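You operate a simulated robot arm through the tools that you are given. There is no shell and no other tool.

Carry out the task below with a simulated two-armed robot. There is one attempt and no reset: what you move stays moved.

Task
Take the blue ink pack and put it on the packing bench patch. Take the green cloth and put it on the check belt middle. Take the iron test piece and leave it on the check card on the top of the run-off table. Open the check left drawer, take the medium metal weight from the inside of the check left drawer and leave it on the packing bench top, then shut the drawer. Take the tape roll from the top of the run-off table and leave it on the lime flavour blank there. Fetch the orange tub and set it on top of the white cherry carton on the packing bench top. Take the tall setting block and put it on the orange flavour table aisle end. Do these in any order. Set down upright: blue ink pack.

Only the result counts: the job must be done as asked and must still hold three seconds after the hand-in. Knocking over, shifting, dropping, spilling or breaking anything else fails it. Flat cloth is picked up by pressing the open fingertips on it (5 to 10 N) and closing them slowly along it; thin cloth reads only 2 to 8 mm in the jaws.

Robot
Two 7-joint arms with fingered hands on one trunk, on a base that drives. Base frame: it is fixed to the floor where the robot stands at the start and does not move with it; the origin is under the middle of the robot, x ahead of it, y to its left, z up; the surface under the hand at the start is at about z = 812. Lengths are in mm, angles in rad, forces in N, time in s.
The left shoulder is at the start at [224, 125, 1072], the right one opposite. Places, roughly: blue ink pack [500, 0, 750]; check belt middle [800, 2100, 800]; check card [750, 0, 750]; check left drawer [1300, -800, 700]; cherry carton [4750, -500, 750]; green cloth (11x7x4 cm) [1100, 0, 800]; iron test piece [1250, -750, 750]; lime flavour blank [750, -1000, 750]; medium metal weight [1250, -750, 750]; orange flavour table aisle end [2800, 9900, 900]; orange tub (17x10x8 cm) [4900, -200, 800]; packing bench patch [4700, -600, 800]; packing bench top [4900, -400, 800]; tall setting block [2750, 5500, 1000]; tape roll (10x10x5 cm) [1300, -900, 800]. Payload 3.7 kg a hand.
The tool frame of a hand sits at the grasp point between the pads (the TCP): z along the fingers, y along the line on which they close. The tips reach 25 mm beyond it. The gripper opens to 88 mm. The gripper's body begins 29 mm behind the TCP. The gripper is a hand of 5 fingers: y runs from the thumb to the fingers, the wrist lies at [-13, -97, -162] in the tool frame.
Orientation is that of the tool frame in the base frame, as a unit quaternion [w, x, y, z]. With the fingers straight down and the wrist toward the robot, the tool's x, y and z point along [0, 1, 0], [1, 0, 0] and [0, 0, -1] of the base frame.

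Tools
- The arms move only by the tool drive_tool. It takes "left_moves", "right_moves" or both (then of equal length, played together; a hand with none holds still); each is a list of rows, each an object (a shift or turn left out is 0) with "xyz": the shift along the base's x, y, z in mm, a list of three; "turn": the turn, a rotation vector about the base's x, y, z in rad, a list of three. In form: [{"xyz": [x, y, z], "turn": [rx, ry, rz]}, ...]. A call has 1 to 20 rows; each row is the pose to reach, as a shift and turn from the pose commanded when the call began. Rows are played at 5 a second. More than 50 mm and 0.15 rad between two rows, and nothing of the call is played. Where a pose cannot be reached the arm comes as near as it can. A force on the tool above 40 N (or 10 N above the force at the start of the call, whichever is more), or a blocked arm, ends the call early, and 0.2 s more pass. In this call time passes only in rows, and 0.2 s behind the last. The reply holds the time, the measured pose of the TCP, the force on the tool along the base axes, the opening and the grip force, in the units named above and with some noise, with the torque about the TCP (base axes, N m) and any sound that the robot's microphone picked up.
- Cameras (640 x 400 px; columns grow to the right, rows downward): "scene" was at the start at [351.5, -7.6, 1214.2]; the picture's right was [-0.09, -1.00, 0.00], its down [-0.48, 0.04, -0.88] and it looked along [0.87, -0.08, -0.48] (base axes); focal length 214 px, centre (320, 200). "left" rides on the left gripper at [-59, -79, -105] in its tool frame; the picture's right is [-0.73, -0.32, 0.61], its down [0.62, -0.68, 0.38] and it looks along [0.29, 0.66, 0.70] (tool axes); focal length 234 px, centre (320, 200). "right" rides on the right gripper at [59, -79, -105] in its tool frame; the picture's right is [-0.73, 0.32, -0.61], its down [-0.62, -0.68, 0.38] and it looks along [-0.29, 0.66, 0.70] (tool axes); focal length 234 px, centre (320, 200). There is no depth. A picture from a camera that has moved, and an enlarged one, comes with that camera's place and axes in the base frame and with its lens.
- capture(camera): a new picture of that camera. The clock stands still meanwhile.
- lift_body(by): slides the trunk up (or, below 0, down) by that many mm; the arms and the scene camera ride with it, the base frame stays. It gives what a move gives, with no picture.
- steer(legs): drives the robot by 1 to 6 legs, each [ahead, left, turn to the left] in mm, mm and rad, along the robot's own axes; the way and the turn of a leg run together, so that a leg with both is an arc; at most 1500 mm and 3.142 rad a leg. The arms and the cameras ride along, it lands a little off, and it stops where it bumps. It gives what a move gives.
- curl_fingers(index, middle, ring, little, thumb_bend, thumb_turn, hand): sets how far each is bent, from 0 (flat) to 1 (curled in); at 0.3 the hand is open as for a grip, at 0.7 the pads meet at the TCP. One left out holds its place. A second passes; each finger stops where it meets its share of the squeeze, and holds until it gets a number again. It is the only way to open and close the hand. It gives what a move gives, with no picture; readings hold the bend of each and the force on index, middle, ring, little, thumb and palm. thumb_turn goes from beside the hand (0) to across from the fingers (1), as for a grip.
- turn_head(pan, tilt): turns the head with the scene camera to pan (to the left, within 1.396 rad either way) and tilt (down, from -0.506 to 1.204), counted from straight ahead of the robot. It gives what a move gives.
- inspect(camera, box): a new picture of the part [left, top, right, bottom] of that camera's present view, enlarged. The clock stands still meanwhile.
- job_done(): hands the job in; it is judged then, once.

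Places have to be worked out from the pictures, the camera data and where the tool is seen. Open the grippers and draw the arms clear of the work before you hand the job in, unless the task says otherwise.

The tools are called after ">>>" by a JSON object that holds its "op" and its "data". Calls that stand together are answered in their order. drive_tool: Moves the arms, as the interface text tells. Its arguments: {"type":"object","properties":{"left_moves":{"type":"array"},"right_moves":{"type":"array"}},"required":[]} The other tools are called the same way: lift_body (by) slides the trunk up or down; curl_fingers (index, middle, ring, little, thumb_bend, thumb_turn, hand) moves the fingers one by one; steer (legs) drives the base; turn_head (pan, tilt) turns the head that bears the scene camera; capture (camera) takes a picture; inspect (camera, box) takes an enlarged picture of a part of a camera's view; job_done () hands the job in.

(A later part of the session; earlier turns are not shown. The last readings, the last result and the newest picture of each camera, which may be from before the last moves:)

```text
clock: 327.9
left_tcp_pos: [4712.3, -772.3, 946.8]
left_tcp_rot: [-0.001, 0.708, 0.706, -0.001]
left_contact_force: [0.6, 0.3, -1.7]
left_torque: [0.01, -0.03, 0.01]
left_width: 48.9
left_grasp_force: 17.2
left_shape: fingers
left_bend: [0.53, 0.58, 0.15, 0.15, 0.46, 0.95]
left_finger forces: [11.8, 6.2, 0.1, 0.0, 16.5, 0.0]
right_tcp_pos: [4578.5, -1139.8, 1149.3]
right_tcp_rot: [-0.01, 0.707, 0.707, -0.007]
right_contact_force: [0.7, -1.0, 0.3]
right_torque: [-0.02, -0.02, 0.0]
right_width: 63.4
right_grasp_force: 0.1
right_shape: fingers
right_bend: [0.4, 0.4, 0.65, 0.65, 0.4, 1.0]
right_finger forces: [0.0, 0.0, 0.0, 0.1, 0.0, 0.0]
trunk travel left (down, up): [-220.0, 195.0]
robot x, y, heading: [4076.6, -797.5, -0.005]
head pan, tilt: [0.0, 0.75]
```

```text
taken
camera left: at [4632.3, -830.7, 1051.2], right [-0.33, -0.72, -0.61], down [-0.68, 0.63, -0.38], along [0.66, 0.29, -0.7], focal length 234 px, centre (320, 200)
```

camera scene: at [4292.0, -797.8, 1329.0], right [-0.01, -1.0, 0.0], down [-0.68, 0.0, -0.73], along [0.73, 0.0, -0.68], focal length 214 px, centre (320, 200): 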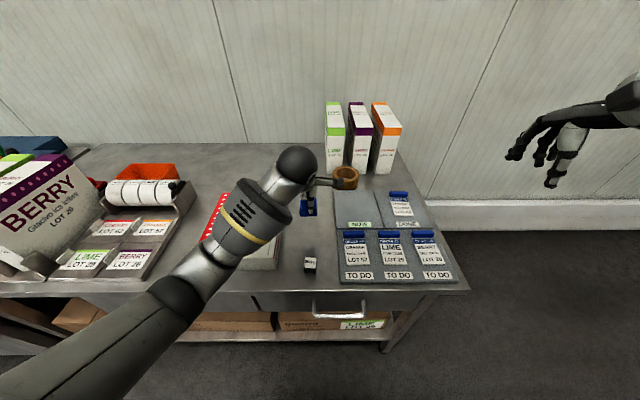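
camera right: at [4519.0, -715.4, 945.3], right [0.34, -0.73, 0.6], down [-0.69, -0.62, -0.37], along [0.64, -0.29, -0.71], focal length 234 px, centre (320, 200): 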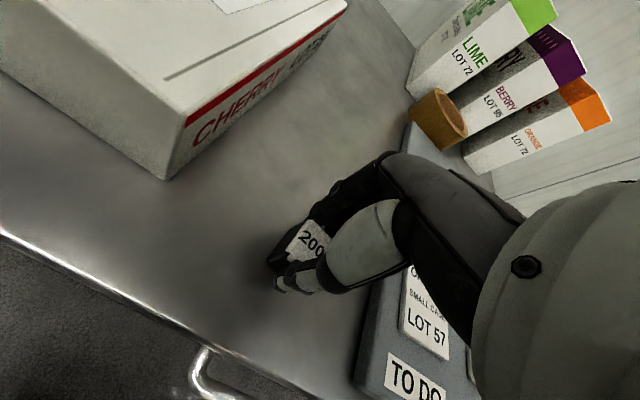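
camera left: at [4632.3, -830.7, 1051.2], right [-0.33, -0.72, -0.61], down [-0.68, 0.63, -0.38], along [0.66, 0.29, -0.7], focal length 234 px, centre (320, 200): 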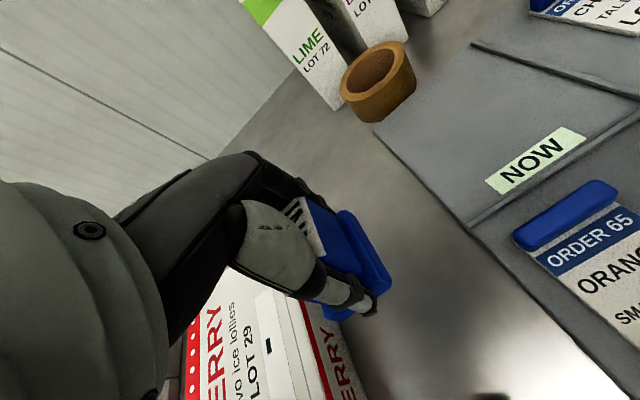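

All clear; I lower the ink pack until contact.

>>> {"op": "drive_tool", "data": {"left_moves": [{"xyz": [0, 0, -40]}, {"xyz": [0, 0, -75]}, {"xyz": [0, 0, -90]}, {"xyz": [0, 0, -95]}, {"xyz": [0, 0, -98]}, {"xyz": [0, 0, -100]}]}}

>>> {"op": "capture", "data": {"camera": "left"}}

```text
clock: 329.3
left_tcp_pos: [4712.1, -772.6, 848.6]
left_tcp_rot: [-0.002, 0.709, 0.705, -0.001]
left_contact_force: [-0.1, 0.6, -0.7]
left_torque: [0.01, -0.01, 0.0]
left_width: 49.1
left_grasp_force: 17.5
left_shape: fingers
left_bend: [0.53, 0.58, 0.15, 0.15, 0.46, 0.95]
left_finger forces: [11.8, 6.2, 0.1, 0.0, 16.4, 0.1]
right_tcp_pos: [4578.0, -1141.8, 1148.2]
right_tcp_rot: [-0.01, 0.707, 0.707, -0.007]
right_contact_force: [0.0, 1.0, 0.0]
right_torque: [-0.01, -0.01, -0.01]
right_width: 63.0
right_grasp_force: 0.1
right_shape: fingers
right_bend: [0.4, 0.4, 0.65, 0.65, 0.4, 1.0]
right_finger forces: [0.1, 0.0, 0.1, 0.0, 0.0, 0.1]
trunk travel left (down, up): [-220.0, 195.0]
robot x, y, heading: [4076.9, -795.3, -0.0]
head pan, tilt: [0.0, 0.75]
```

```text
taken
camera left: at [4631.1, -830.4, 951.9], right [-0.33, -0.72, -0.61], down [-0.68, 0.63, -0.38], along [0.66, 0.29, -0.7], focal length 234 px, centre (320, 200)
```

left: 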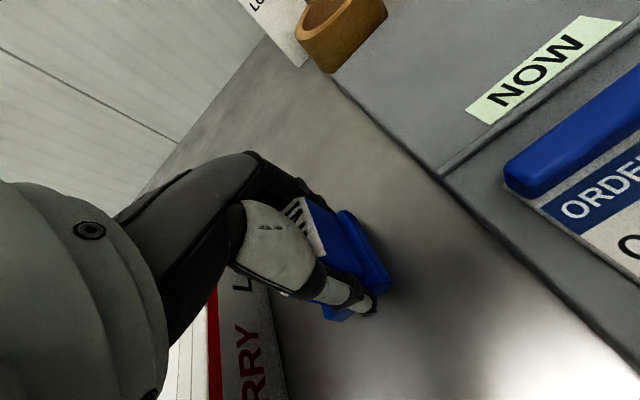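

Nearly touching. A few more millimetres.

>>> {"op": "drive_tool", "data": {"left_moves": [{"xyz": [0, 0, -2]}, {"xyz": [0, 0, -4]}]}}

```text
clock: 329.9
left_tcp_pos: [4708.5, -771.7, 846.0]
left_tcp_rot: [-0.001, 0.708, 0.706, 0.0]
left_contact_force: [-0.4, -0.9, 0.5]
left_torque: [0.02, -0.01, 0.03]
left_width: 49.1
left_grasp_force: 17.1
left_shape: fingers
left_bend: [0.53, 0.58, 0.15, 0.15, 0.46, 0.95]
left_finger forces: [11.7, 6.5, 0.1, 0.1, 16.9, 0.1]
right_tcp_pos: [4577.2, -1140.3, 1149.0]
right_tcp_rot: [-0.01, 0.708, 0.707, -0.007]
right_contact_force: [-0.8, -1.1, 0.1]
right_torque: [0.0, 0.03, -0.02]
right_width: 63.0
right_grasp_force: 0.0
right_shape: fingers
right_bend: [0.4, 0.4, 0.65, 0.65, 0.4, 1.0]
right_finger forces: [0.0, 0.0, 0.1, 0.0, 0.0, 0.0]
trunk travel left (down, up): [-220.0, 195.0]
robot x, y, heading: [4075.6, -793.5, -0.008]
head pan, tilt: [0.0, 0.75]
```

Force turned upward, so it stands on the bench. I open the left hand and raise it.

>>> {"op": "drive_tool", "data": {"left_moves": [{"xyz": [0, 0, -2]}]}}

>>> {"op": "curl_fingers", "data": {"hand": "left", "index": 0.34, "middle": 0.34, "thumb_bend": 0.34}}

>>> {"op": "drive_tool", "data": {"left_moves": [{"xyz": [0, 0, 20]}, {"xyz": [0, 0, 60]}, {"xyz": [0, 0, 105]}, {"xyz": [0, 0, 150]}, {"xyz": [0, 30, 185]}, {"xyz": [0, 65, 220]}, {"xyz": [0, 105, 250]}, {"xyz": [0, 145, 275]}, {"xyz": [0, 190, 290]}, {"xyz": [0, 235, 300]}, {"xyz": [0, 280, 305]}]}}

>>> {"op": "capture", "data": {"camera": "scene"}}

>>> {"op": "inspect", "data": {"camera": "scene", "box": [200, 130, 440, 280]}}

```text
clock: 330.3
left_tcp_pos: [4711.0, -772.4, 844.9]
left_tcp_rot: [0.002, 0.709, 0.705, 0.0]
left_contact_force: [-1.6, -2.0, 5.9]
left_torque: [0.12, -0.16, 0.0]
left_width: 48.9
left_grasp_force: 19.4
left_shape: fingers
left_bend: [0.53, 0.58, 0.15, 0.15, 0.46, 0.95]
left_finger forces: [11.5, 10.0, 0.0, 0.0, 17.9, 0.1]
right_tcp_pos: [4576.9, -1140.0, 1148.9]
right_tcp_rot: [-0.01, 0.707, 0.707, -0.007]
right_contact_force: [-0.3, -0.7, -0.4]
right_torque: [-0.02, 0.0, 0.02]
right_width: 63.5
right_grasp_force: 0.0
right_shape: fingers
right_bend: [0.4, 0.4, 0.65, 0.65, 0.4, 1.0]
right_finger forces: [0.0, 0.1, 0.0, 0.1, 0.0, 0.0]
trunk travel left (down, up): [-220.0, 195.0]
robot x, y, heading: [4073.9, -796.0, -0.002]
head pan, tilt: [0.0, 0.75]
```

```text
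clock: 331.3
left_tcp_pos: [4711.4, -771.2, 842.8]
left_tcp_rot: [-0.001, 0.709, 0.705, -0.002]
left_contact_force: [-0.3, 0.3, 0.2]
left_torque: [-0.01, -0.01, -0.01]
left_width: 76.4
left_grasp_force: 0.5
left_shape: fingers
left_bend: [0.34, 0.34, 0.15, 0.15, 0.34, 0.97]
left_finger forces: [0.0, 0.0, 0.0, 0.0, 0.4, 0.0]
right_tcp_pos: [4578.5, -1139.7, 1149.0]
right_tcp_rot: [-0.011, 0.707, 0.707, -0.007]
right_contact_force: [-0.3, 0.8, 0.4]
right_torque: [0.01, 0.01, 0.0]
right_width: 63.1
right_grasp_force: 0.0
right_shape: fingers
right_bend: [0.4, 0.4, 0.65, 0.65, 0.4, 1.0]
right_finger forces: [0.0, 0.0, 0.1, 0.0, 0.0, 0.0]
trunk travel left (down, up): [-220.0, 195.0]
robot x, y, heading: [4076.8, -800.4, -0.006]
head pan, tilt: [0.0, 0.75]
```

```text
clock: 333.7
left_tcp_pos: [4709.6, -492.4, 1148.2]
left_tcp_rot: [0.0, 0.709, 0.705, -0.001]
left_contact_force: [-0.1, -0.8, 0.1]
left_torque: [-0.02, 0.01, -0.03]
left_width: 76.6
left_grasp_force: 0.1
left_shape: fingers
left_bend: [0.34, 0.34, 0.15, 0.15, 0.34, 0.97]
left_finger forces: [0.1, 0.0, 0.0, 0.1, 0.1, 0.1]
right_tcp_pos: [4577.2, -1140.2, 1150.2]
right_tcp_rot: [-0.009, 0.707, 0.707, -0.008]
right_contact_force: [-0.3, 1.1, 0.0]
right_torque: [-0.02, -0.05, 0.02]
right_width: 63.2
right_grasp_force: 0.1
right_shape: fingers
right_bend: [0.4, 0.4, 0.65, 0.65, 0.4, 1.0]
right_finger forces: [0.0, 0.0, 0.0, 0.0, 0.0, 0.0]
trunk travel left (down, up): [-220.0, 195.0]
robot x, y, heading: [4076.7, -800.9, -0.004]
head pan, tilt: [0.0, 0.75]
```

```text
taken
camera scene: at [4291.2, -797.0, 1329.2], right [-0.01, -1.0, 0.0], down [-0.68, 0.0, -0.73], along [0.73, 0.0, -0.68], focal length 214 px, centre (320, 200)
```

scene: 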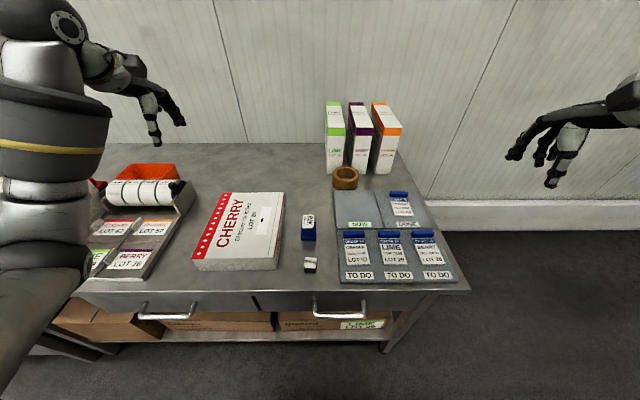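

```text
2.67 times, centred on (320, 205) of scene
camera zoom: at [4291.2, -797.0, 1329.2], right [-0.01, -1.0, 0.0], down [-0.68, 0.0, -0.73], along [0.73, 0.0, -0.68], focal length 572 px, centre (320, 187)
```

zoom: 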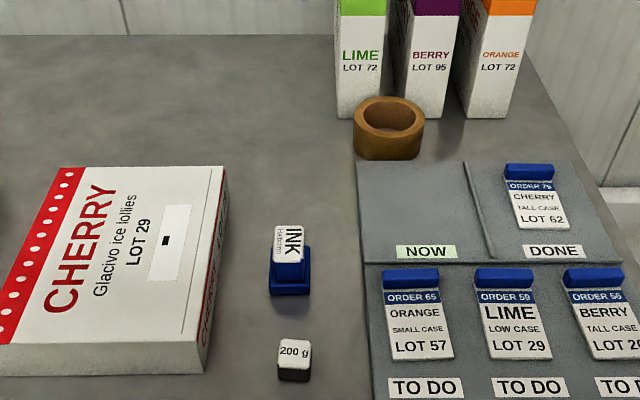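

The ink pack stands upright at about [4707, -766]. I regrasp it with the right hand (whose spare fingers point away from the carton) to set it closer to the carton, nearer the named patch position.

>>> {"op": "curl_fingers", "data": {"hand": "right", "index": 0.35, "middle": 0.35, "ring": 0.15, "little": 0.15, "thumb_bend": 0.35}}

>>> {"op": "drive_tool", "data": {"right_moves": [{"xyz": [15, 42, -5], "turn": [0, 0.01, 0]}, {"xyz": [30, 84, -15], "turn": [0, 0.02, 0]}, {"xyz": [45, 126, -25], "turn": [0, 0.02, 0]}, {"xyz": [60, 168, -35], "turn": [0, 0.02, 0]}, {"xyz": [75, 210, -50], "turn": [0, 0.02, 0]}, {"xyz": [90, 252, -65], "turn": [0, 0.02, 0]}, {"xyz": [105, 294, -80], "turn": [0, 0.02, 0]}, {"xyz": [120, 334, -95], "turn": [0, 0.02, 0]}, {"xyz": [131, 372, -115], "turn": [0, 0.02, 0]}, {"xyz": [131, 372, -160], "turn": [0, 0.02, 0]}, {"xyz": [131, 372, -200], "turn": [0, 0.02, 0]}]}}

>>> {"op": "capture", "data": {"camera": "right"}}

>>> {"op": "capture", "data": {"camera": "scene"}}

```text
clock: 334.7
left_tcp_pos: [4709.7, -492.3, 1149.4]
left_tcp_rot: [-0.001, 0.709, 0.705, -0.002]
left_contact_force: [0.4, 0.0, 0.2]
left_torque: [0.0, -0.01, 0.03]
left_width: 76.4
left_grasp_force: 0.1
left_shape: fingers
left_bend: [0.34, 0.34, 0.15, 0.15, 0.34, 0.97]
left_finger forces: [0.1, 0.0, 0.0, 0.0, 0.0, 0.0]
right_tcp_pos: [4578.2, -1139.8, 1148.3]
right_tcp_rot: [-0.01, 0.707, 0.707, -0.007]
right_contact_force: [-0.2, -0.2, 0.2]
right_torque: [0.0, 0.01, -0.02]
right_width: 73.7
right_grasp_force: 0.1
right_shape: fingers
right_bend: [0.35, 0.35, 0.15, 0.15, 0.35, 1.0]
right_finger forces: [0.0, 0.0, 0.0, 0.0, 0.1, 0.1]
trunk travel left (down, up): [-220.0, 195.0]
robot x, y, heading: [4073.5, -798.6, -0.005]
head pan, tilt: [0.0, 0.75]
```

```text
clock: 337.1
left_tcp_pos: [4708.6, -492.0, 1148.3]
left_tcp_rot: [-0.002, 0.709, 0.705, -0.002]
left_contact_force: [0.6, 0.2, 0.9]
left_torque: [-0.04, 0.01, -0.02]
left_width: 76.5
left_grasp_force: 0.0
left_shape: fingers
left_bend: [0.34, 0.34, 0.15, 0.15, 0.34, 0.97]
left_finger forces: [0.0, 0.0, 0.0, 0.0, 0.0, 0.0]
right_tcp_pos: [4707.9, -766.7, 948.3]
right_tcp_rot: [-0.016, 0.707, 0.707, -0.015]
right_contact_force: [-0.2, 0.4, 0.6]
right_torque: [-0.01, -0.02, -0.03]
right_width: 73.6
right_grasp_force: 0.0
right_shape: fingers
right_bend: [0.35, 0.35, 0.15, 0.15, 0.35, 1.0]
right_finger forces: [0.0, 0.0, 0.0, 0.1, 0.1, 0.0]
trunk travel left (down, up): [-220.0, 195.0]
robot x, y, heading: [4073.8, -794.1, -0.003]
head pan, tilt: [0.0, 0.75]
```

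```text
taken
camera right: at [4633.3, -709.1, 1056.8], right [0.35, -0.73, 0.59], down [-0.7, -0.62, -0.35], along [0.63, -0.29, -0.72], focal length 234 px, centre (320, 200)
```

right: 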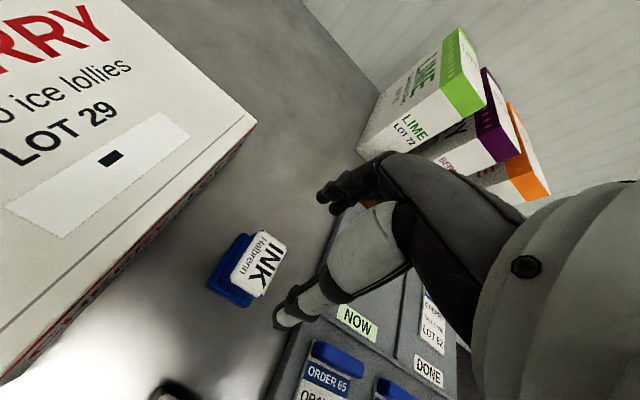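

```text
taken
camera scene: at [4291.7, -797.7, 1329.0], right [-0.01, -1.0, 0.0], down [-0.68, 0.0, -0.73], along [0.73, 0.0, -0.68], focal length 214 px, centre (320, 200)
```

scene: 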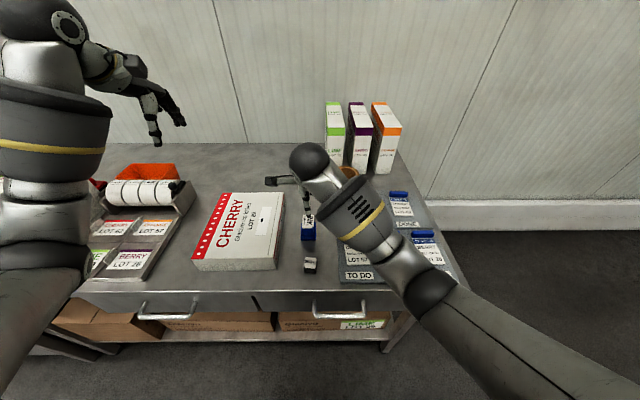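

The ink label is at about [4703, -762]. I level the hand and lower over the pack.

>>> {"op": "drive_tool", "data": {"right_moves": [{"xyz": [-2, 4, -30], "turn": [0, -0.02, 0]}, {"xyz": [-3, 4, -60], "turn": [0, -0.044, 0]}, {"xyz": [-3, 4, -85], "turn": [0, -0.044, 0]}, {"xyz": [-3, 4, -98], "turn": [0, -0.044, 0]}]}}

>>> {"op": "capture", "data": {"camera": "right"}}

>>> {"op": "inspect", "data": {"camera": "scene", "box": [200, 130, 440, 280]}}

```text
clock: 338.1
left_tcp_pos: [4708.3, -493.3, 1149.4]
left_tcp_rot: [-0.001, 0.709, 0.706, -0.002]
left_contact_force: [-0.5, -0.3, 0.1]
left_torque: [-0.01, 0.0, -0.01]
left_width: 76.5
left_grasp_force: 0.0
left_shape: fingers
left_bend: [0.34, 0.34, 0.15, 0.15, 0.34, 0.97]
left_finger forces: [0.0, 0.0, 0.1, 0.0, 0.1, 0.0]
right_tcp_pos: [4705.9, -767.0, 849.5]
right_tcp_rot: [-0.001, 0.707, 0.707, 0.0]
right_contact_force: [-0.4, -0.2, 0.3]
right_torque: [-0.01, -0.01, 0.0]
right_width: 73.6
right_grasp_force: 0.1
right_shape: fingers
right_bend: [0.35, 0.35, 0.15, 0.15, 0.35, 1.0]
right_finger forces: [0.0, 0.0, 0.0, 0.0, 0.0, 0.0]
trunk travel left (down, up): [-220.0, 195.0]
robot x, y, heading: [4076.3, -797.3, -0.007]
head pan, tilt: [0.0, 0.75]
```

```text
taken
camera right: at [4626.4, -707.6, 954.9], right [0.32, -0.73, 0.61], down [-0.68, -0.62, -0.38], along [0.66, -0.29, -0.7], focal length 234 px, centre (320, 200)
```

right: 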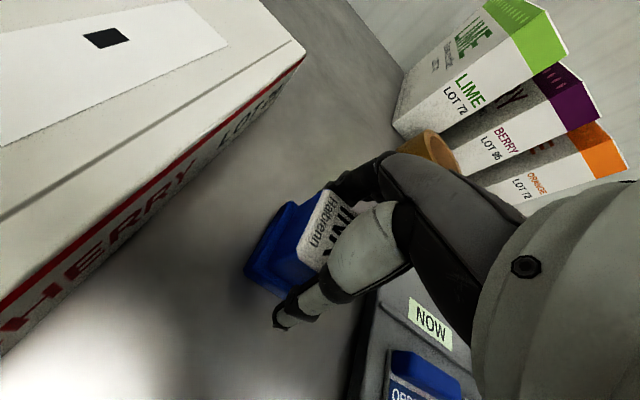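

```text
2.67 times, centred on (320, 205) of scene
camera zoom: at [4291.5, -798.0, 1329.1], right [-0.01, -1.0, 0.0], down [-0.68, 0.0, -0.73], along [0.73, 0.0, -0.68], focal length 572 px, centre (320, 187)
```

zoom: 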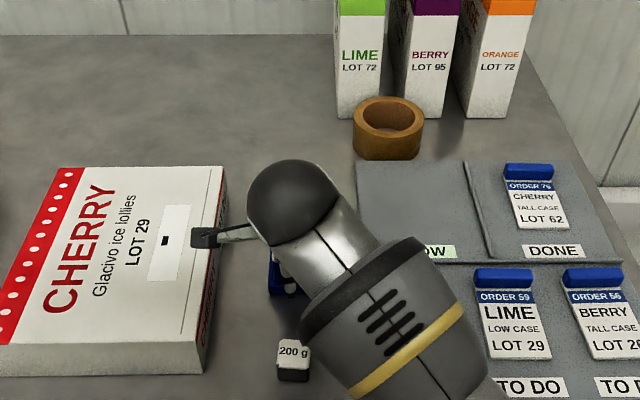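

The pack is between thumb and fingers. I close, lift slightly, shift 44 mm toward the carton, and set it down.

>>> {"op": "curl_fingers", "data": {"hand": "right", "index": 0.6, "middle": 0.6, "thumb_bend": 0.6}}

>>> {"op": "drive_tool", "data": {"right_moves": [{"xyz": [0, 0, 5]}, {"xyz": [0, 0, 12]}, {"xyz": [-1, 15, 12]}, {"xyz": [-3, 30, 12]}, {"xyz": [-4, 44, 12]}]}}

>>> {"op": "capture", "data": {"camera": "right"}}

>>> {"op": "inspect", "data": {"camera": "scene", "box": [200, 130, 440, 280]}}

```text
clock: 339.1
left_tcp_pos: [4708.5, -493.2, 1149.6]
left_tcp_rot: [0.0, 0.709, 0.705, -0.001]
left_contact_force: [-0.8, 0.3, 0.4]
left_torque: [-0.01, 0.0, 0.01]
left_width: 76.3
left_grasp_force: 0.0
left_shape: fingers
left_bend: [0.34, 0.34, 0.15, 0.15, 0.34, 0.97]
left_finger forces: [0.1, 0.0, 0.1, 0.1, 0.0, 0.1]
right_tcp_pos: [4704.9, -765.7, 849.5]
right_tcp_rot: [-0.002, 0.707, 0.707, 0.001]
right_contact_force: [0.8, -1.6, 1.8]
right_torque: [-0.04, -0.12, -0.02]
right_width: 49.0
right_grasp_force: 17.5
right_shape: fingers
right_bend: [0.47, 0.51, 0.15, 0.15, 0.49, 0.99]
right_finger forces: [10.8, 6.6, 0.0, 0.0, 16.6, 0.0]
trunk travel left (down, up): [-220.0, 195.0]
robot x, y, heading: [4077.0, -800.7, -0.002]
head pan, tilt: [0.0, 0.75]
```

```text
clock: 340.3
left_tcp_pos: [4710.3, -492.0, 1147.4]
left_tcp_rot: [-0.001, 0.709, 0.705, -0.001]
left_contact_force: [-0.4, 0.3, 0.3]
left_torque: [0.03, -0.01, 0.02]
left_width: 76.5
left_grasp_force: 0.1
left_shape: fingers
left_bend: [0.34, 0.34, 0.15, 0.15, 0.34, 0.97]
left_finger forces: [0.1, 0.0, 0.0, 0.0, 0.1, 0.0]
right_tcp_pos: [4702.7, -719.8, 863.1]
right_tcp_rot: [-0.001, 0.707, 0.707, 0.0]
right_contact_force: [0.0, -0.1, -1.0]
right_torque: [-0.01, -0.03, 0.0]
right_width: 48.9
right_grasp_force: 16.8
right_shape: fingers
right_bend: [0.48, 0.52, 0.15, 0.15, 0.49, 0.99]
right_finger forces: [10.6, 6.2, 0.0, 0.0, 16.6, 0.0]
trunk travel left (down, up): [-220.0, 195.0]
robot x, y, heading: [4074.4, -798.4, -0.002]
head pan, tilt: [0.0, 0.75]
```

```text
taken
camera right: at [4621.9, -661.1, 968.1], right [0.32, -0.73, 0.6], down [-0.68, -0.62, -0.38], along [0.66, -0.29, -0.7], focal length 234 px, centre (320, 200)
```

right: 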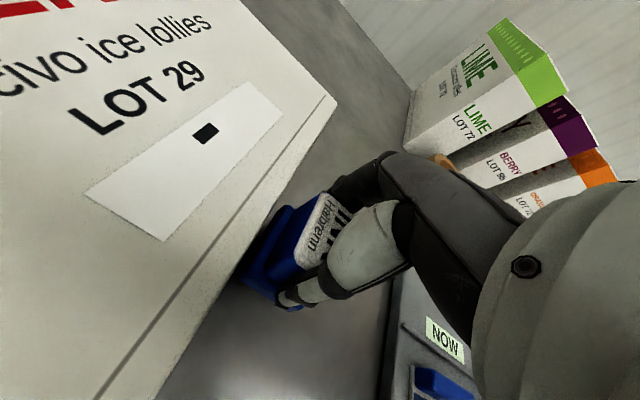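

```text
2.67 times, centred on (320, 205) of scene
camera zoom: at [4291.6, -797.6, 1329.0], right [-0.01, -1.0, 0.0], down [-0.68, 0.0, -0.73], along [0.73, 0.0, -0.68], focal length 572 px, centre (320, 187)
```

zoom: 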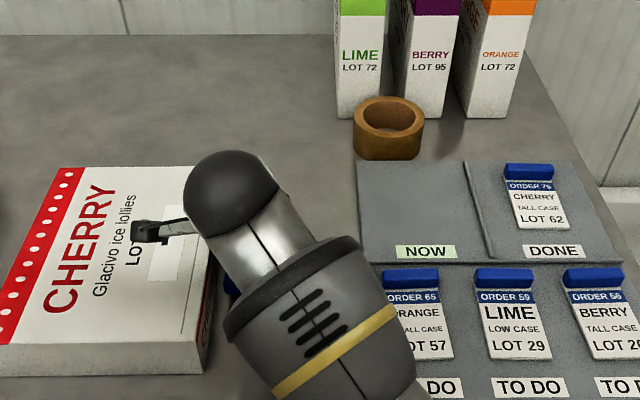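

Clearance to the carton looks fine. I lower it to contact and release.

>>> {"op": "drive_tool", "data": {"right_moves": [{"xyz": [0, 0, -6]}, {"xyz": [0, 0, -11]}, {"xyz": [0, 0, -13]}, {"xyz": [0, 0, -15]}]}}

>>> {"op": "curl_fingers", "data": {"hand": "right", "index": 0.35, "middle": 0.35, "thumb_bend": 0.35}}

>>> {"op": "drive_tool", "data": {"right_moves": [{"xyz": [0, 0, 20]}, {"xyz": [0, 0, 60]}, {"xyz": [0, 0, 105]}, {"xyz": [0, 0, 150]}, {"xyz": [0, -40, 175]}, {"xyz": [0, -80, 200]}, {"xyz": [0, -120, 220]}, {"xyz": [0, -160, 240]}, {"xyz": [0, -200, 260]}, {"xyz": [-5, -240, 280]}, {"xyz": [-10, -280, 290]}, {"xyz": [-15, -320, 300]}, {"xyz": [-20, -360, 300]}]}}

>>> {"op": "capture", "data": {"camera": "scene"}}

>>> {"op": "inspect", "data": {"camera": "scene", "box": [200, 130, 440, 280]}}

```text
clock: 341.3
left_tcp_pos: [4708.5, -493.0, 1150.7]
left_tcp_rot: [-0.001, 0.709, 0.705, -0.001]
left_contact_force: [0.0, -0.5, 0.2]
left_torque: [-0.05, 0.01, 0.02]
left_width: 76.4
left_grasp_force: 0.0
left_shape: fingers
left_bend: [0.34, 0.34, 0.15, 0.15, 0.34, 0.97]
left_finger forces: [0.0, 0.1, 0.0, 0.0, 0.1, 0.0]
right_tcp_pos: [4701.9, -719.6, 849.4]
right_tcp_rot: [0.001, 0.707, 0.707, 0.002]
right_contact_force: [-1.5, -0.6, 5.4]
right_torque: [-0.04, -0.13, 0.01]
right_width: 48.8
right_grasp_force: 17.2
right_shape: fingers
right_bend: [0.48, 0.52, 0.15, 0.15, 0.49, 0.99]
right_finger forces: [9.8, 6.2, 0.1, 0.0, 17.6, 0.1]
trunk travel left (down, up): [-220.0, 195.0]
robot x, y, heading: [4074.6, -796.4, -0.004]
head pan, tilt: [0.0, 0.75]
```

```text
clock: 342.3
left_tcp_pos: [4708.9, -493.0, 1150.1]
left_tcp_rot: [-0.001, 0.709, 0.705, -0.001]
left_contact_force: [0.0, -0.1, -0.9]
left_torque: [-0.01, 0.0, -0.02]
left_width: 76.2
left_grasp_force: 0.1
left_shape: fingers
left_bend: [0.34, 0.34, 0.15, 0.15, 0.34, 0.97]
left_finger forces: [0.0, 0.0, 0.0, 0.0, 0.1, 0.1]
right_tcp_pos: [4701.6, -719.9, 847.5]
right_tcp_rot: [-0.001, 0.707, 0.707, 0.001]
right_contact_force: [-0.9, 0.3, 0.3]
right_torque: [0.0, 0.0, -0.01]
right_width: 73.7
right_grasp_force: 0.0
right_shape: fingers
right_bend: [0.35, 0.35, 0.15, 0.15, 0.35, 1.0]
right_finger forces: [0.1, 0.0, 0.0, 0.1, 0.0, 0.0]
trunk travel left (down, up): [-220.0, 195.0]
robot x, y, heading: [4077.1, -796.1, -0.004]
head pan, tilt: [0.0, 0.75]
```

```text
clock: 345.1
left_tcp_pos: [4708.4, -492.9, 1149.6]
left_tcp_rot: [0.0, 0.709, 0.706, -0.001]
left_contact_force: [0.0, 0.9, -0.1]
left_torque: [0.02, 0.01, -0.01]
left_width: 76.4
left_grasp_force: 0.1
left_shape: fingers
left_bend: [0.34, 0.34, 0.15, 0.15, 0.34, 0.97]
left_finger forces: [0.1, 0.0, 0.1, 0.0, 0.0, 0.0]
right_tcp_pos: [4681.8, -1081.8, 1146.7]
right_tcp_rot: [-0.002, 0.708, 0.707, 0.001]
right_contact_force: [0.0, -0.2, 0.0]
right_torque: [0.0, -0.01, 0.02]
right_width: 73.9
right_grasp_force: 0.1
right_shape: fingers
right_bend: [0.35, 0.35, 0.15, 0.15, 0.35, 1.0]
right_finger forces: [0.1, 0.0, 0.0, 0.0, 0.0, 0.0]
right hand out of reach, approached as far as the arm can: row 10, 11, 12
trunk travel left (down, up): [-220.0, 195.0]
robot x, y, heading: [4075.7, -794.5, -0.003]
head pan, tilt: [0.0, 0.75]
```

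```text
taken
camera scene: at [4291.0, -798.4, 1329.2], right [-0.01, -1.0, 0.0], down [-0.68, 0.0, -0.73], along [0.73, 0.0, -0.68], focal length 214 px, centre (320, 200)
```

scene: 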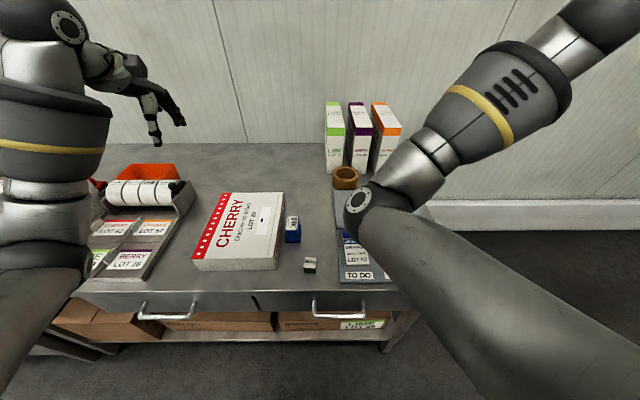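

```text
2.67 times, centred on (320, 205) of scene
camera zoom: at [4291.0, -798.4, 1329.2], right [-0.01, -1.0, 0.0], down [-0.68, 0.0, -0.73], along [0.73, 0.0, -0.68], focal length 572 px, centre (320, 187)
```

zoom: 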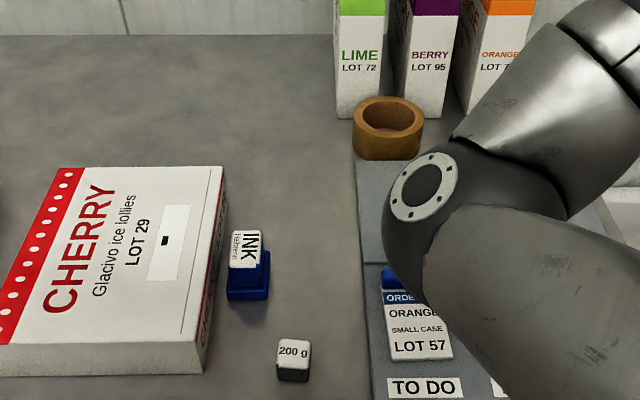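

The ink pack stands right beside the carton at [4702, -720]. Next the orange tub: I strafe left so it lies before the left arm.

>>> {"op": "lift_body", "data": {"by": 80}}

>>> {"op": "steer", "data": {"legs": [[0, 430, 0]]}}

>>> {"op": "turn_head", "data": {"pan": 0.15, "tilt": 0.7}}

>>> {"op": "capture", "data": {"camera": "scene"}}

>>> {"op": "capture", "data": {"camera": "left"}}

```text
clock: 346.2
left_tcp_pos: [4711.6, -491.2, 1225.2]
left_tcp_rot: [-0.002, 0.709, 0.705, -0.003]
left_contact_force: [0.6, 0.2, -0.3]
left_torque: [0.03, -0.01, -0.03]
left_width: 76.1
left_grasp_force: 0.0
left_shape: fingers
left_bend: [0.34, 0.34, 0.15, 0.15, 0.34, 0.97]
left_finger forces: [0.0, 0.1, 0.1, 0.0, 0.0, 0.0]
right_tcp_pos: [4682.6, -1080.9, 1225.6]
right_tcp_rot: [-0.003, 0.707, 0.707, 0.0]
right_contact_force: [0.4, -0.1, 0.5]
right_torque: [0.02, -0.02, 0.0]
right_width: 73.9
right_grasp_force: 0.0
right_shape: fingers
right_bend: [0.35, 0.35, 0.15, 0.15, 0.35, 1.0]
right_finger forces: [0.1, 0.1, 0.1, 0.0, 0.1, 0.1]
trunk travel left (down, up): [-300.0, 115.0]
robot x, y, heading: [4077.7, -797.8, -0.01]
head pan, tilt: [0.0, 0.75]
```

```text
clock: 350.6
left_tcp_pos: [4713.9, -65.3, 1227.5]
left_tcp_rot: [-0.001, 0.71, 0.704, -0.002]
left_contact_force: [0.0, -0.6, 0.4]
left_torque: [-0.01, 0.01, 0.01]
left_width: 76.3
left_grasp_force: 0.1
left_shape: fingers
left_bend: [0.34, 0.34, 0.15, 0.15, 0.34, 0.97]
left_finger forces: [0.1, 0.0, 0.0, 0.0, 0.0, 0.1]
right_tcp_pos: [4683.4, -654.6, 1227.4]
right_tcp_rot: [-0.002, 0.709, 0.705, 0.001]
right_contact_force: [-0.8, -0.3, 0.5]
right_torque: [0.0, 0.01, -0.01]
right_width: 73.8
right_grasp_force: 0.1
right_shape: fingers
right_bend: [0.35, 0.35, 0.15, 0.15, 0.35, 1.0]
right_finger forces: [0.0, 0.0, 0.0, 0.0, 0.0, 0.0]
trunk travel left (down, up): [-300.0, 115.0]
robot x, y, heading: [4083.5, -367.7, -0.006]
head pan, tilt: [0.0, 0.75]
```

```text
clock: 351.2
left_tcp_pos: [4714.8, -67.3, 1227.4]
left_tcp_rot: [-0.002, 0.71, 0.705, -0.001]
left_contact_force: [0.1, -0.1, 0.2]
left_torque: [0.0, -0.02, 0.01]
left_width: 76.4
left_grasp_force: 0.0
left_shape: fingers
left_bend: [0.34, 0.34, 0.15, 0.15, 0.34, 0.97]
left_finger forces: [0.0, 0.1, 0.1, 0.1, 0.0, 0.0]
right_tcp_pos: [4682.7, -655.9, 1228.2]
right_tcp_rot: [-0.001, 0.709, 0.706, 0.001]
right_contact_force: [0.3, 0.0, -0.9]
right_torque: [0.0, 0.01, -0.01]
right_width: 73.8
right_grasp_force: 0.1
right_shape: fingers
right_bend: [0.35, 0.35, 0.15, 0.15, 0.35, 1.0]
right_finger forces: [0.0, 0.0, 0.1, 0.0, 0.1, 0.0]
trunk travel left (down, up): [-300.0, 115.0]
robot x, y, heading: [4080.8, -369.8, -0.006]
head pan, tilt: [0.15, 0.7]
```

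```text
taken
camera scene: at [4230.2, -357.0, 1416.1], right [0.14, -0.99, 0.0], down [-0.64, -0.09, -0.76], along [0.76, 0.11, -0.64], focal length 214 px, centre (320, 200)
```

scene: 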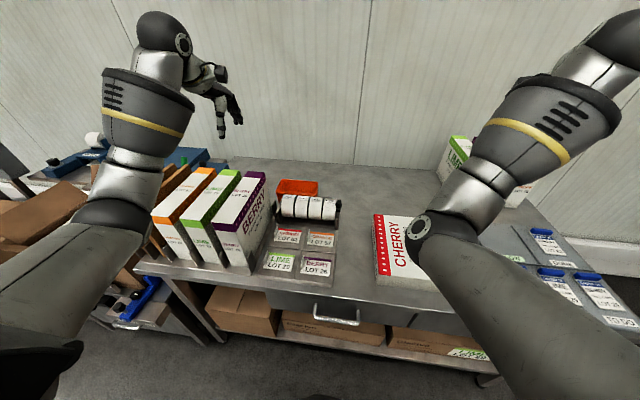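

```text
taken
camera left: at [4635.0, -123.8, 1331.0], right [-0.33, -0.72, -0.61], down [-0.68, 0.63, -0.38], along [0.66, 0.28, -0.7], focal length 234 px, centre (320, 200)
```

left: 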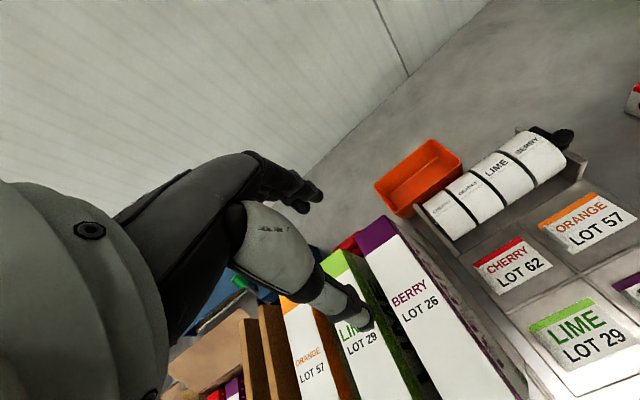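

The tub's rim spans x≈4865–4978, y≈-89…-238. Upright boxes are near the left arm's elbow path, so I'll use the right arm; first I re-bend its elbow outward.

>>> {"op": "drive_tool", "data": {"right_moves": [{"xyz": [45, -5, 0]}, {"xyz": [90, -10, 0]}, {"xyz": [135, -15, 0]}, {"xyz": [180, -20, 0]}, {"xyz": [220, -20, 0]}]}}

>>> {"op": "drive_tool", "data": {"right_moves": [{"xyz": [40, 0, 10], "turn": [0, 0, 0.1]}, {"xyz": [20, 0, 5], "turn": [0, 0, 0.24]}, {"xyz": [0, 0, 0], "turn": [0, 0, 0.38]}, {"xyz": [-30, 0, 0], "turn": [0, 0, 0.52]}, {"xyz": [-60, 0, 0], "turn": [0, 0, 0.66]}, {"xyz": [-100, 0, 0], "turn": [0, 0, 0.8]}, {"xyz": [-140, 0, 0], "turn": [0, 0, 0.8]}, {"xyz": [-180, -5, 0], "turn": [0, 0, 0.66]}, {"xyz": [-210, -10, 0], "turn": [0, 0, 0.52]}, {"xyz": [-240, -10, 0], "turn": [0, 0, 0.38]}, {"xyz": [-260, -10, 0], "turn": [0, 0, 0.24]}, {"xyz": [-270, -10, 0], "turn": [0, 0, 0.1]}, {"xyz": [-270, -10, 0], "turn": [0, 0, 0]}]}}

>>> {"op": "capture", "data": {"camera": "scene"}}

```text
clock: 352.4
left_tcp_pos: [4715.8, -65.1, 1226.7]
left_tcp_rot: [-0.001, 0.71, 0.704, -0.002]
left_contact_force: [1.0, 0.9, -0.5]
left_torque: [-0.01, 0.01, 0.02]
left_width: 76.4
left_grasp_force: 0.1
left_shape: fingers
left_bend: [0.34, 0.34, 0.15, 0.15, 0.34, 0.97]
left_finger forces: [0.0, 0.0, 0.0, 0.1, 0.0, 0.0]
right_tcp_pos: [4866.1, -673.5, 1224.9]
right_tcp_rot: [-0.001, 0.71, 0.704, 0.001]
right_contact_force: [0.2, -0.3, 0.1]
right_torque: [-0.01, 0.02, 0.01]
right_width: 73.5
right_grasp_force: 0.1
right_shape: fingers
right_bend: [0.35, 0.35, 0.15, 0.15, 0.35, 1.0]
right_finger forces: [0.0, 0.1, 0.1, 0.1, 0.0, 0.0]
right hand out of reach, approached as far as the arm can: row 5
trunk travel left (down, up): [-300.0, 115.0]
robot x, y, heading: [4079.8, -370.3, -0.012]
head pan, tilt: [0.15, 0.7]
```

```text
clock: 355.2
left_tcp_pos: [4715.8, -66.0, 1227.5]
left_tcp_rot: [-0.001, 0.711, 0.704, -0.001]
left_contact_force: [-0.4, 0.5, 1.0]
left_torque: [0.02, -0.01, -0.04]
left_width: 76.6
left_grasp_force: 0.1
left_shape: fingers
left_bend: [0.34, 0.34, 0.15, 0.15, 0.34, 0.97]
left_finger forces: [0.1, 0.1, 0.0, 0.1, 0.1, 0.0]
right_tcp_pos: [4809.7, -781.2, 1319.9]
right_tcp_rot: [-0.003, 0.709, 0.705, 0.0]
right_contact_force: [-0.5, 0.7, -0.4]
right_torque: [0.03, 0.0, 0.01]
right_width: 73.9
right_grasp_force: 0.0
right_shape: fingers
right_bend: [0.35, 0.35, 0.15, 0.15, 0.35, 1.0]
right_finger forces: [0.0, 0.0, 0.1, 0.0, 0.0, 0.0]
right hand out of reach, approached as far as the arm can: row 1, 2, 3, 5, 6, 7, 8, 9, 10, 11, 12, 13
trunk travel left (down, up): [-300.0, 115.0]
robot x, y, heading: [4080.7, -369.0, -0.013]
head pan, tilt: [0.15, 0.7]
```

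```text
taken
camera scene: at [4231.3, -357.0, 1416.0], right [0.14, -0.99, 0.0], down [-0.64, -0.09, -0.76], along [0.76, 0.11, -0.64], focal length 214 px, centre (320, 200)
```

scene: 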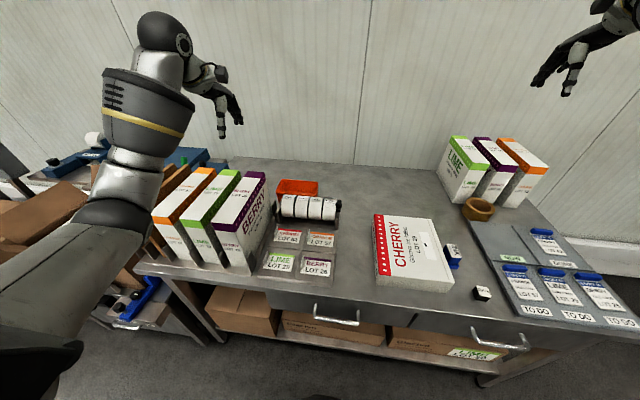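

The arm is still straight. I repeat the outward-then-inward turn from this pose.

>>> {"op": "drive_tool", "data": {"right_moves": [{"xyz": [40, -10, 0], "turn": [0, 0, 0.0]}, {"xyz": [60, -10, 0], "turn": [0, 0, 0.14]}, {"xyz": [30, -5, -10], "turn": [0, 0, 0.28]}, {"xyz": [0, 0, -20], "turn": [0, 0, 0.42]}, {"xyz": [-40, 0, -30], "turn": [0, 0, 0.56]}, {"xyz": [-80, 0, -40], "turn": [0, 0, 0.7]}, {"xyz": [-120, 0, -50], "turn": [0, 0, 0.84]}, {"xyz": [-160, 0, -60], "turn": [0, 0, 0.84]}, {"xyz": [-200, 0, -70], "turn": [0, 0, 0.7]}]}}

>>> {"op": "capture", "data": {"camera": "scene"}}

```text
clock: 357.2
left_tcp_pos: [4713.2, -66.0, 1228.7]
left_tcp_rot: [-0.001, 0.71, 0.704, 0.0]
left_contact_force: [-0.8, 0.1, 0.2]
left_torque: [0.04, -0.02, 0.02]
left_width: 76.3
left_grasp_force: 0.2
left_shape: fingers
left_bend: [0.34, 0.34, 0.15, 0.15, 0.34, 0.97]
left_finger forces: [0.0, 0.0, 0.0, 0.0, 0.0, 0.1]
right_tcp_pos: [4601.9, -774.8, 1249.2]
right_tcp_rot: [-0.001, 0.424, 0.906, 0.0]
right_contact_force: [0.2, -0.7, 0.5]
right_torque: [0.01, 0.0, -0.03]
right_width: 74.0
right_grasp_force: 0.1
right_shape: fingers
right_bend: [0.35, 0.35, 0.15, 0.15, 0.35, 1.0]
right_finger forces: [0.0, 0.0, 0.0, 0.1, 0.1, 0.0]
right hand out of reach, approached as far as the arm can: row 1, 2, 3, 4
trunk travel left (down, up): [-300.0, 115.0]
robot x, y, heading: [4079.4, -369.9, -0.008]
head pan, tilt: [0.15, 0.7]
```

```text
taken
camera scene: at [4228.8, -357.8, 1416.4], right [0.14, -0.99, 0.0], down [-0.64, -0.09, -0.77], along [0.76, 0.11, -0.64], focal length 214 px, centre (320, 200)
```

scene: 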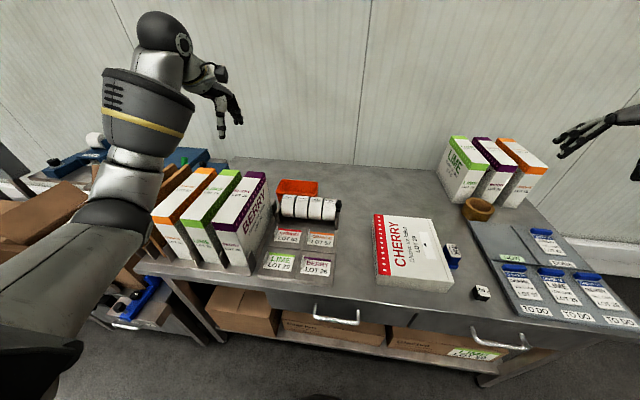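

Unlocked. I turn the right hand back to default, then zoom on the tub before moving.

>>> {"op": "drive_tool", "data": {"right_moves": [{"xyz": [0, 5, 0], "turn": [0, 0, -0.14]}, {"xyz": [0, 10, 0], "turn": [0, 0, -0.28]}, {"xyz": [0, 15, 0], "turn": [0, 0, -0.42]}, {"xyz": [0, 20, 0], "turn": [0, 0, -0.56]}, {"xyz": [0, 25, 0], "turn": [0, 0, -0.7]}]}}

>>> {"op": "inspect", "data": {"camera": "scene", "box": [200, 150, 360, 250]}}

>>> {"op": "inspect", "data": {"camera": "left", "box": [340, 110, 580, 260]}}

```text
clock: 358.4
left_tcp_pos: [4716.0, -65.7, 1225.9]
left_tcp_rot: [-0.002, 0.71, 0.704, -0.001]
left_contact_force: [0.3, 0.0, 0.5]
left_torque: [0.01, -0.03, 0.0]
left_width: 76.6
left_grasp_force: 0.0
left_shape: fingers
left_bend: [0.34, 0.34, 0.15, 0.15, 0.34, 0.97]
left_finger forces: [0.0, 0.1, 0.0, 0.0, 0.0, 0.0]
right_tcp_pos: [4604.0, -747.7, 1248.1]
right_tcp_rot: [-0.001, 0.709, 0.705, 0.001]
right_contact_force: [-0.5, 0.4, -0.2]
right_torque: [0.03, 0.05, 0.01]
right_width: 74.2
right_grasp_force: 0.0
right_shape: fingers
right_bend: [0.35, 0.35, 0.15, 0.15, 0.35, 1.0]
right_finger forces: [0.0, 0.0, 0.0, 0.0, 0.0, 0.1]
trunk travel left (down, up): [-300.0, 115.0]
robot x, y, heading: [4080.5, -370.0, -0.012]
head pan, tilt: [0.15, 0.7]
```

```text
4.00 times, centred on (280, 200) of scene
camera zoom: at [4230.3, -356.6, 1416.1], right [0.14, -0.99, 0.0], down [-0.64, -0.09, -0.76], along [0.76, 0.11, -0.64], focal length 858 px, centre (480, 200)
```

zoom: 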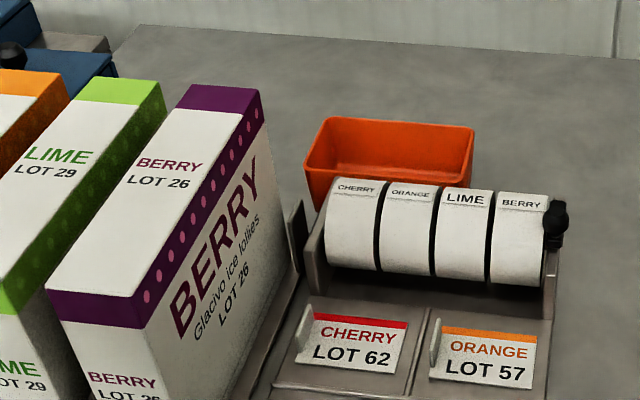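

```text
2.67 times, centred on (460, 185) of left
camera zoom: at [4635.1, -123.5, 1330.9], right [-0.33, -0.72, -0.61], down [-0.68, 0.63, -0.38], along [0.66, 0.28, -0.7], focal length 624 px, centre (-53, 240)
```

zoom: 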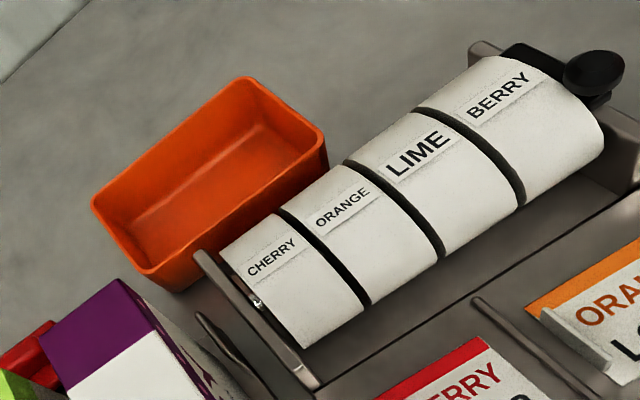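

The tub is empty, far rim at x≈4971, y −87…−242, z≈886. I raise the left hand out of the way, strafe left to align the right shoulder, and lower the trunk.

>>> {"op": "drive_tool", "data": {"left_moves": [{"xyz": [-20, 0, 30]}, {"xyz": [-40, 0, 60]}, {"xyz": [-60, 0, 90]}]}}

>>> {"op": "steer", "data": {"legs": [[20, 300, 0.01]]}}

>>> {"op": "curl_fingers", "data": {"hand": "right", "ring": 0.33, "little": 0.33, "index": 0.33, "middle": 0.33, "thumb_bend": 0.38}}

>>> {"op": "lift_body", "data": {"by": -140}}

>>> {"op": "capture", "data": {"camera": "scene"}}

>>> {"op": "capture", "data": {"camera": "right"}}

```text
clock: 359.2
left_tcp_pos: [4653.2, -65.5, 1317.7]
left_tcp_rot: [-0.001, 0.711, 0.703, 0.0]
left_contact_force: [-0.5, -0.7, -0.6]
left_torque: [0.0, -0.01, 0.02]
left_width: 76.3
left_grasp_force: 0.0
left_shape: fingers
left_bend: [0.34, 0.34, 0.15, 0.15, 0.34, 0.97]
left_finger forces: [0.1, 0.0, 0.1, 0.1, 0.0, 0.0]
right_tcp_pos: [4603.5, -747.7, 1248.8]
right_tcp_rot: [-0.001, 0.709, 0.706, 0.001]
right_contact_force: [-0.3, 0.2, -0.9]
right_torque: [-0.05, 0.01, -0.02]
right_width: 74.0
right_grasp_force: 0.1
right_shape: fingers
right_bend: [0.35, 0.35, 0.15, 0.15, 0.35, 1.0]
right_finger forces: [0.0, 0.0, 0.0, 0.1, 0.0, 0.1]
trunk travel left (down, up): [-300.0, 115.0]
robot x, y, heading: [4083.4, -366.1, -0.011]
head pan, tilt: [0.15, 0.7]
```

```text
clock: 362.5
left_tcp_pos: [4673.2, 242.9, 1316.7]
left_tcp_rot: [-0.001, 0.705, 0.709, -0.001]
left_contact_force: [0.3, -0.4, 0.8]
left_torque: [0.02, 0.02, -0.02]
left_width: 76.2
left_grasp_force: 0.1
left_shape: fingers
left_bend: [0.34, 0.34, 0.15, 0.15, 0.34, 0.97]
left_finger forces: [0.0, 0.0, 0.0, 0.0, 0.0, 0.0]
right_tcp_pos: [4631.2, -439.7, 1248.2]
right_tcp_rot: [-0.001, 0.704, 0.71, 0.001]
right_contact_force: [-0.4, 0.3, -0.3]
right_torque: [-0.01, 0.02, -0.01]
right_width: 74.2
right_grasp_force: 0.0
right_shape: fingers
right_bend: [0.35, 0.35, 0.15, 0.15, 0.35, 1.0]
right_finger forces: [0.0, 0.1, 0.0, 0.1, 0.0, 0.0]
trunk travel left (down, up): [-300.0, 115.0]
robot x, y, heading: [4097.8, -68.4, 0.006]
head pan, tilt: [0.15, 0.7]
```

```text
clock: 363.5
left_tcp_pos: [4671.0, 242.4, 1316.3]
left_tcp_rot: [-0.001, 0.706, 0.709, -0.002]
left_contact_force: [-0.5, -0.6, -0.3]
left_torque: [0.01, 0.0, -0.02]
left_width: 76.2
left_grasp_force: 0.0
left_shape: fingers
left_bend: [0.34, 0.34, 0.15, 0.15, 0.34, 0.97]
left_finger forces: [0.0, 0.1, 0.0, 0.0, 0.0, 0.1]
right_tcp_pos: [4630.6, -440.5, 1247.4]
right_tcp_rot: [-0.002, 0.703, 0.711, 0.002]
right_contact_force: [0.0, 0.9, -0.1]
right_torque: [0.01, 0.02, -0.02]
right_width: 73.1
right_grasp_force: 0.1
right_shape: fingers
right_bend: [0.33, 0.33, 0.33, 0.33, 0.38, 1.0]
right_finger forces: [0.1, 0.0, 0.0, 0.0, 0.0, 0.1]
trunk travel left (down, up): [-300.0, 115.0]
robot x, y, heading: [4103.4, -66.3, 0.004]
head pan, tilt: [0.15, 0.7]
```

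```text
clock: 365.1
left_tcp_pos: [4670.4, 242.5, 1179.5]
left_tcp_rot: [0.0, 0.705, 0.709, -0.001]
left_contact_force: [0.6, -0.2, 0.2]
left_torque: [0.01, 0.0, -0.01]
left_width: 76.6
left_grasp_force: 0.1
left_shape: fingers
left_bend: [0.34, 0.34, 0.15, 0.15, 0.34, 0.97]
left_finger forces: [0.0, 0.0, 0.0, 0.0, 0.1, 0.0]
right_tcp_pos: [4629.9, -440.3, 1109.8]
right_tcp_rot: [-0.001, 0.703, 0.711, 0.002]
right_contact_force: [0.1, 0.3, 0.7]
right_torque: [0.02, -0.05, -0.03]
right_width: 73.2
right_grasp_force: 0.0
right_shape: fingers
right_bend: [0.33, 0.33, 0.33, 0.33, 0.38, 1.0]
right_finger forces: [0.1, 0.0, 0.1, 0.0, 0.0, 0.0]
trunk travel left (down, up): [-160.0, 255.0]
robot x, y, heading: [4101.8, -64.9, 0.006]
head pan, tilt: [0.15, 0.7]
```

```text
taken
camera scene: at [4380.4, -53.7, 1268.0], right [0.15, -0.99, 0.0], down [-0.64, -0.1, -0.77], along [0.76, 0.12, -0.64], focal length 214 px, centre (320, 200)
```

scene: 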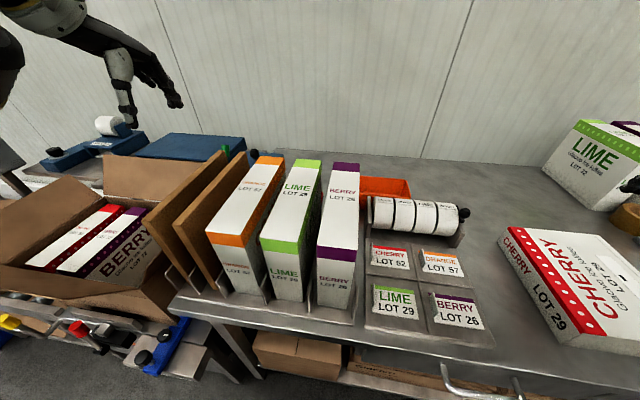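

```text
taken
camera right: at [4549.1, -382.5, 1215.0], right [0.33, -0.72, 0.61], down [-0.67, -0.63, -0.39], along [0.66, -0.28, -0.7], focal length 234 px, centre (320, 200)
```

right: 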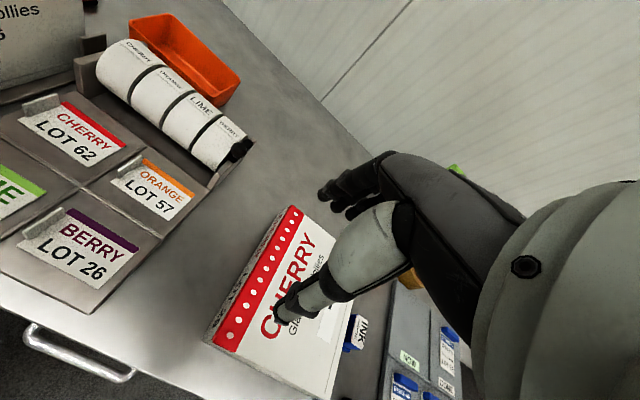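

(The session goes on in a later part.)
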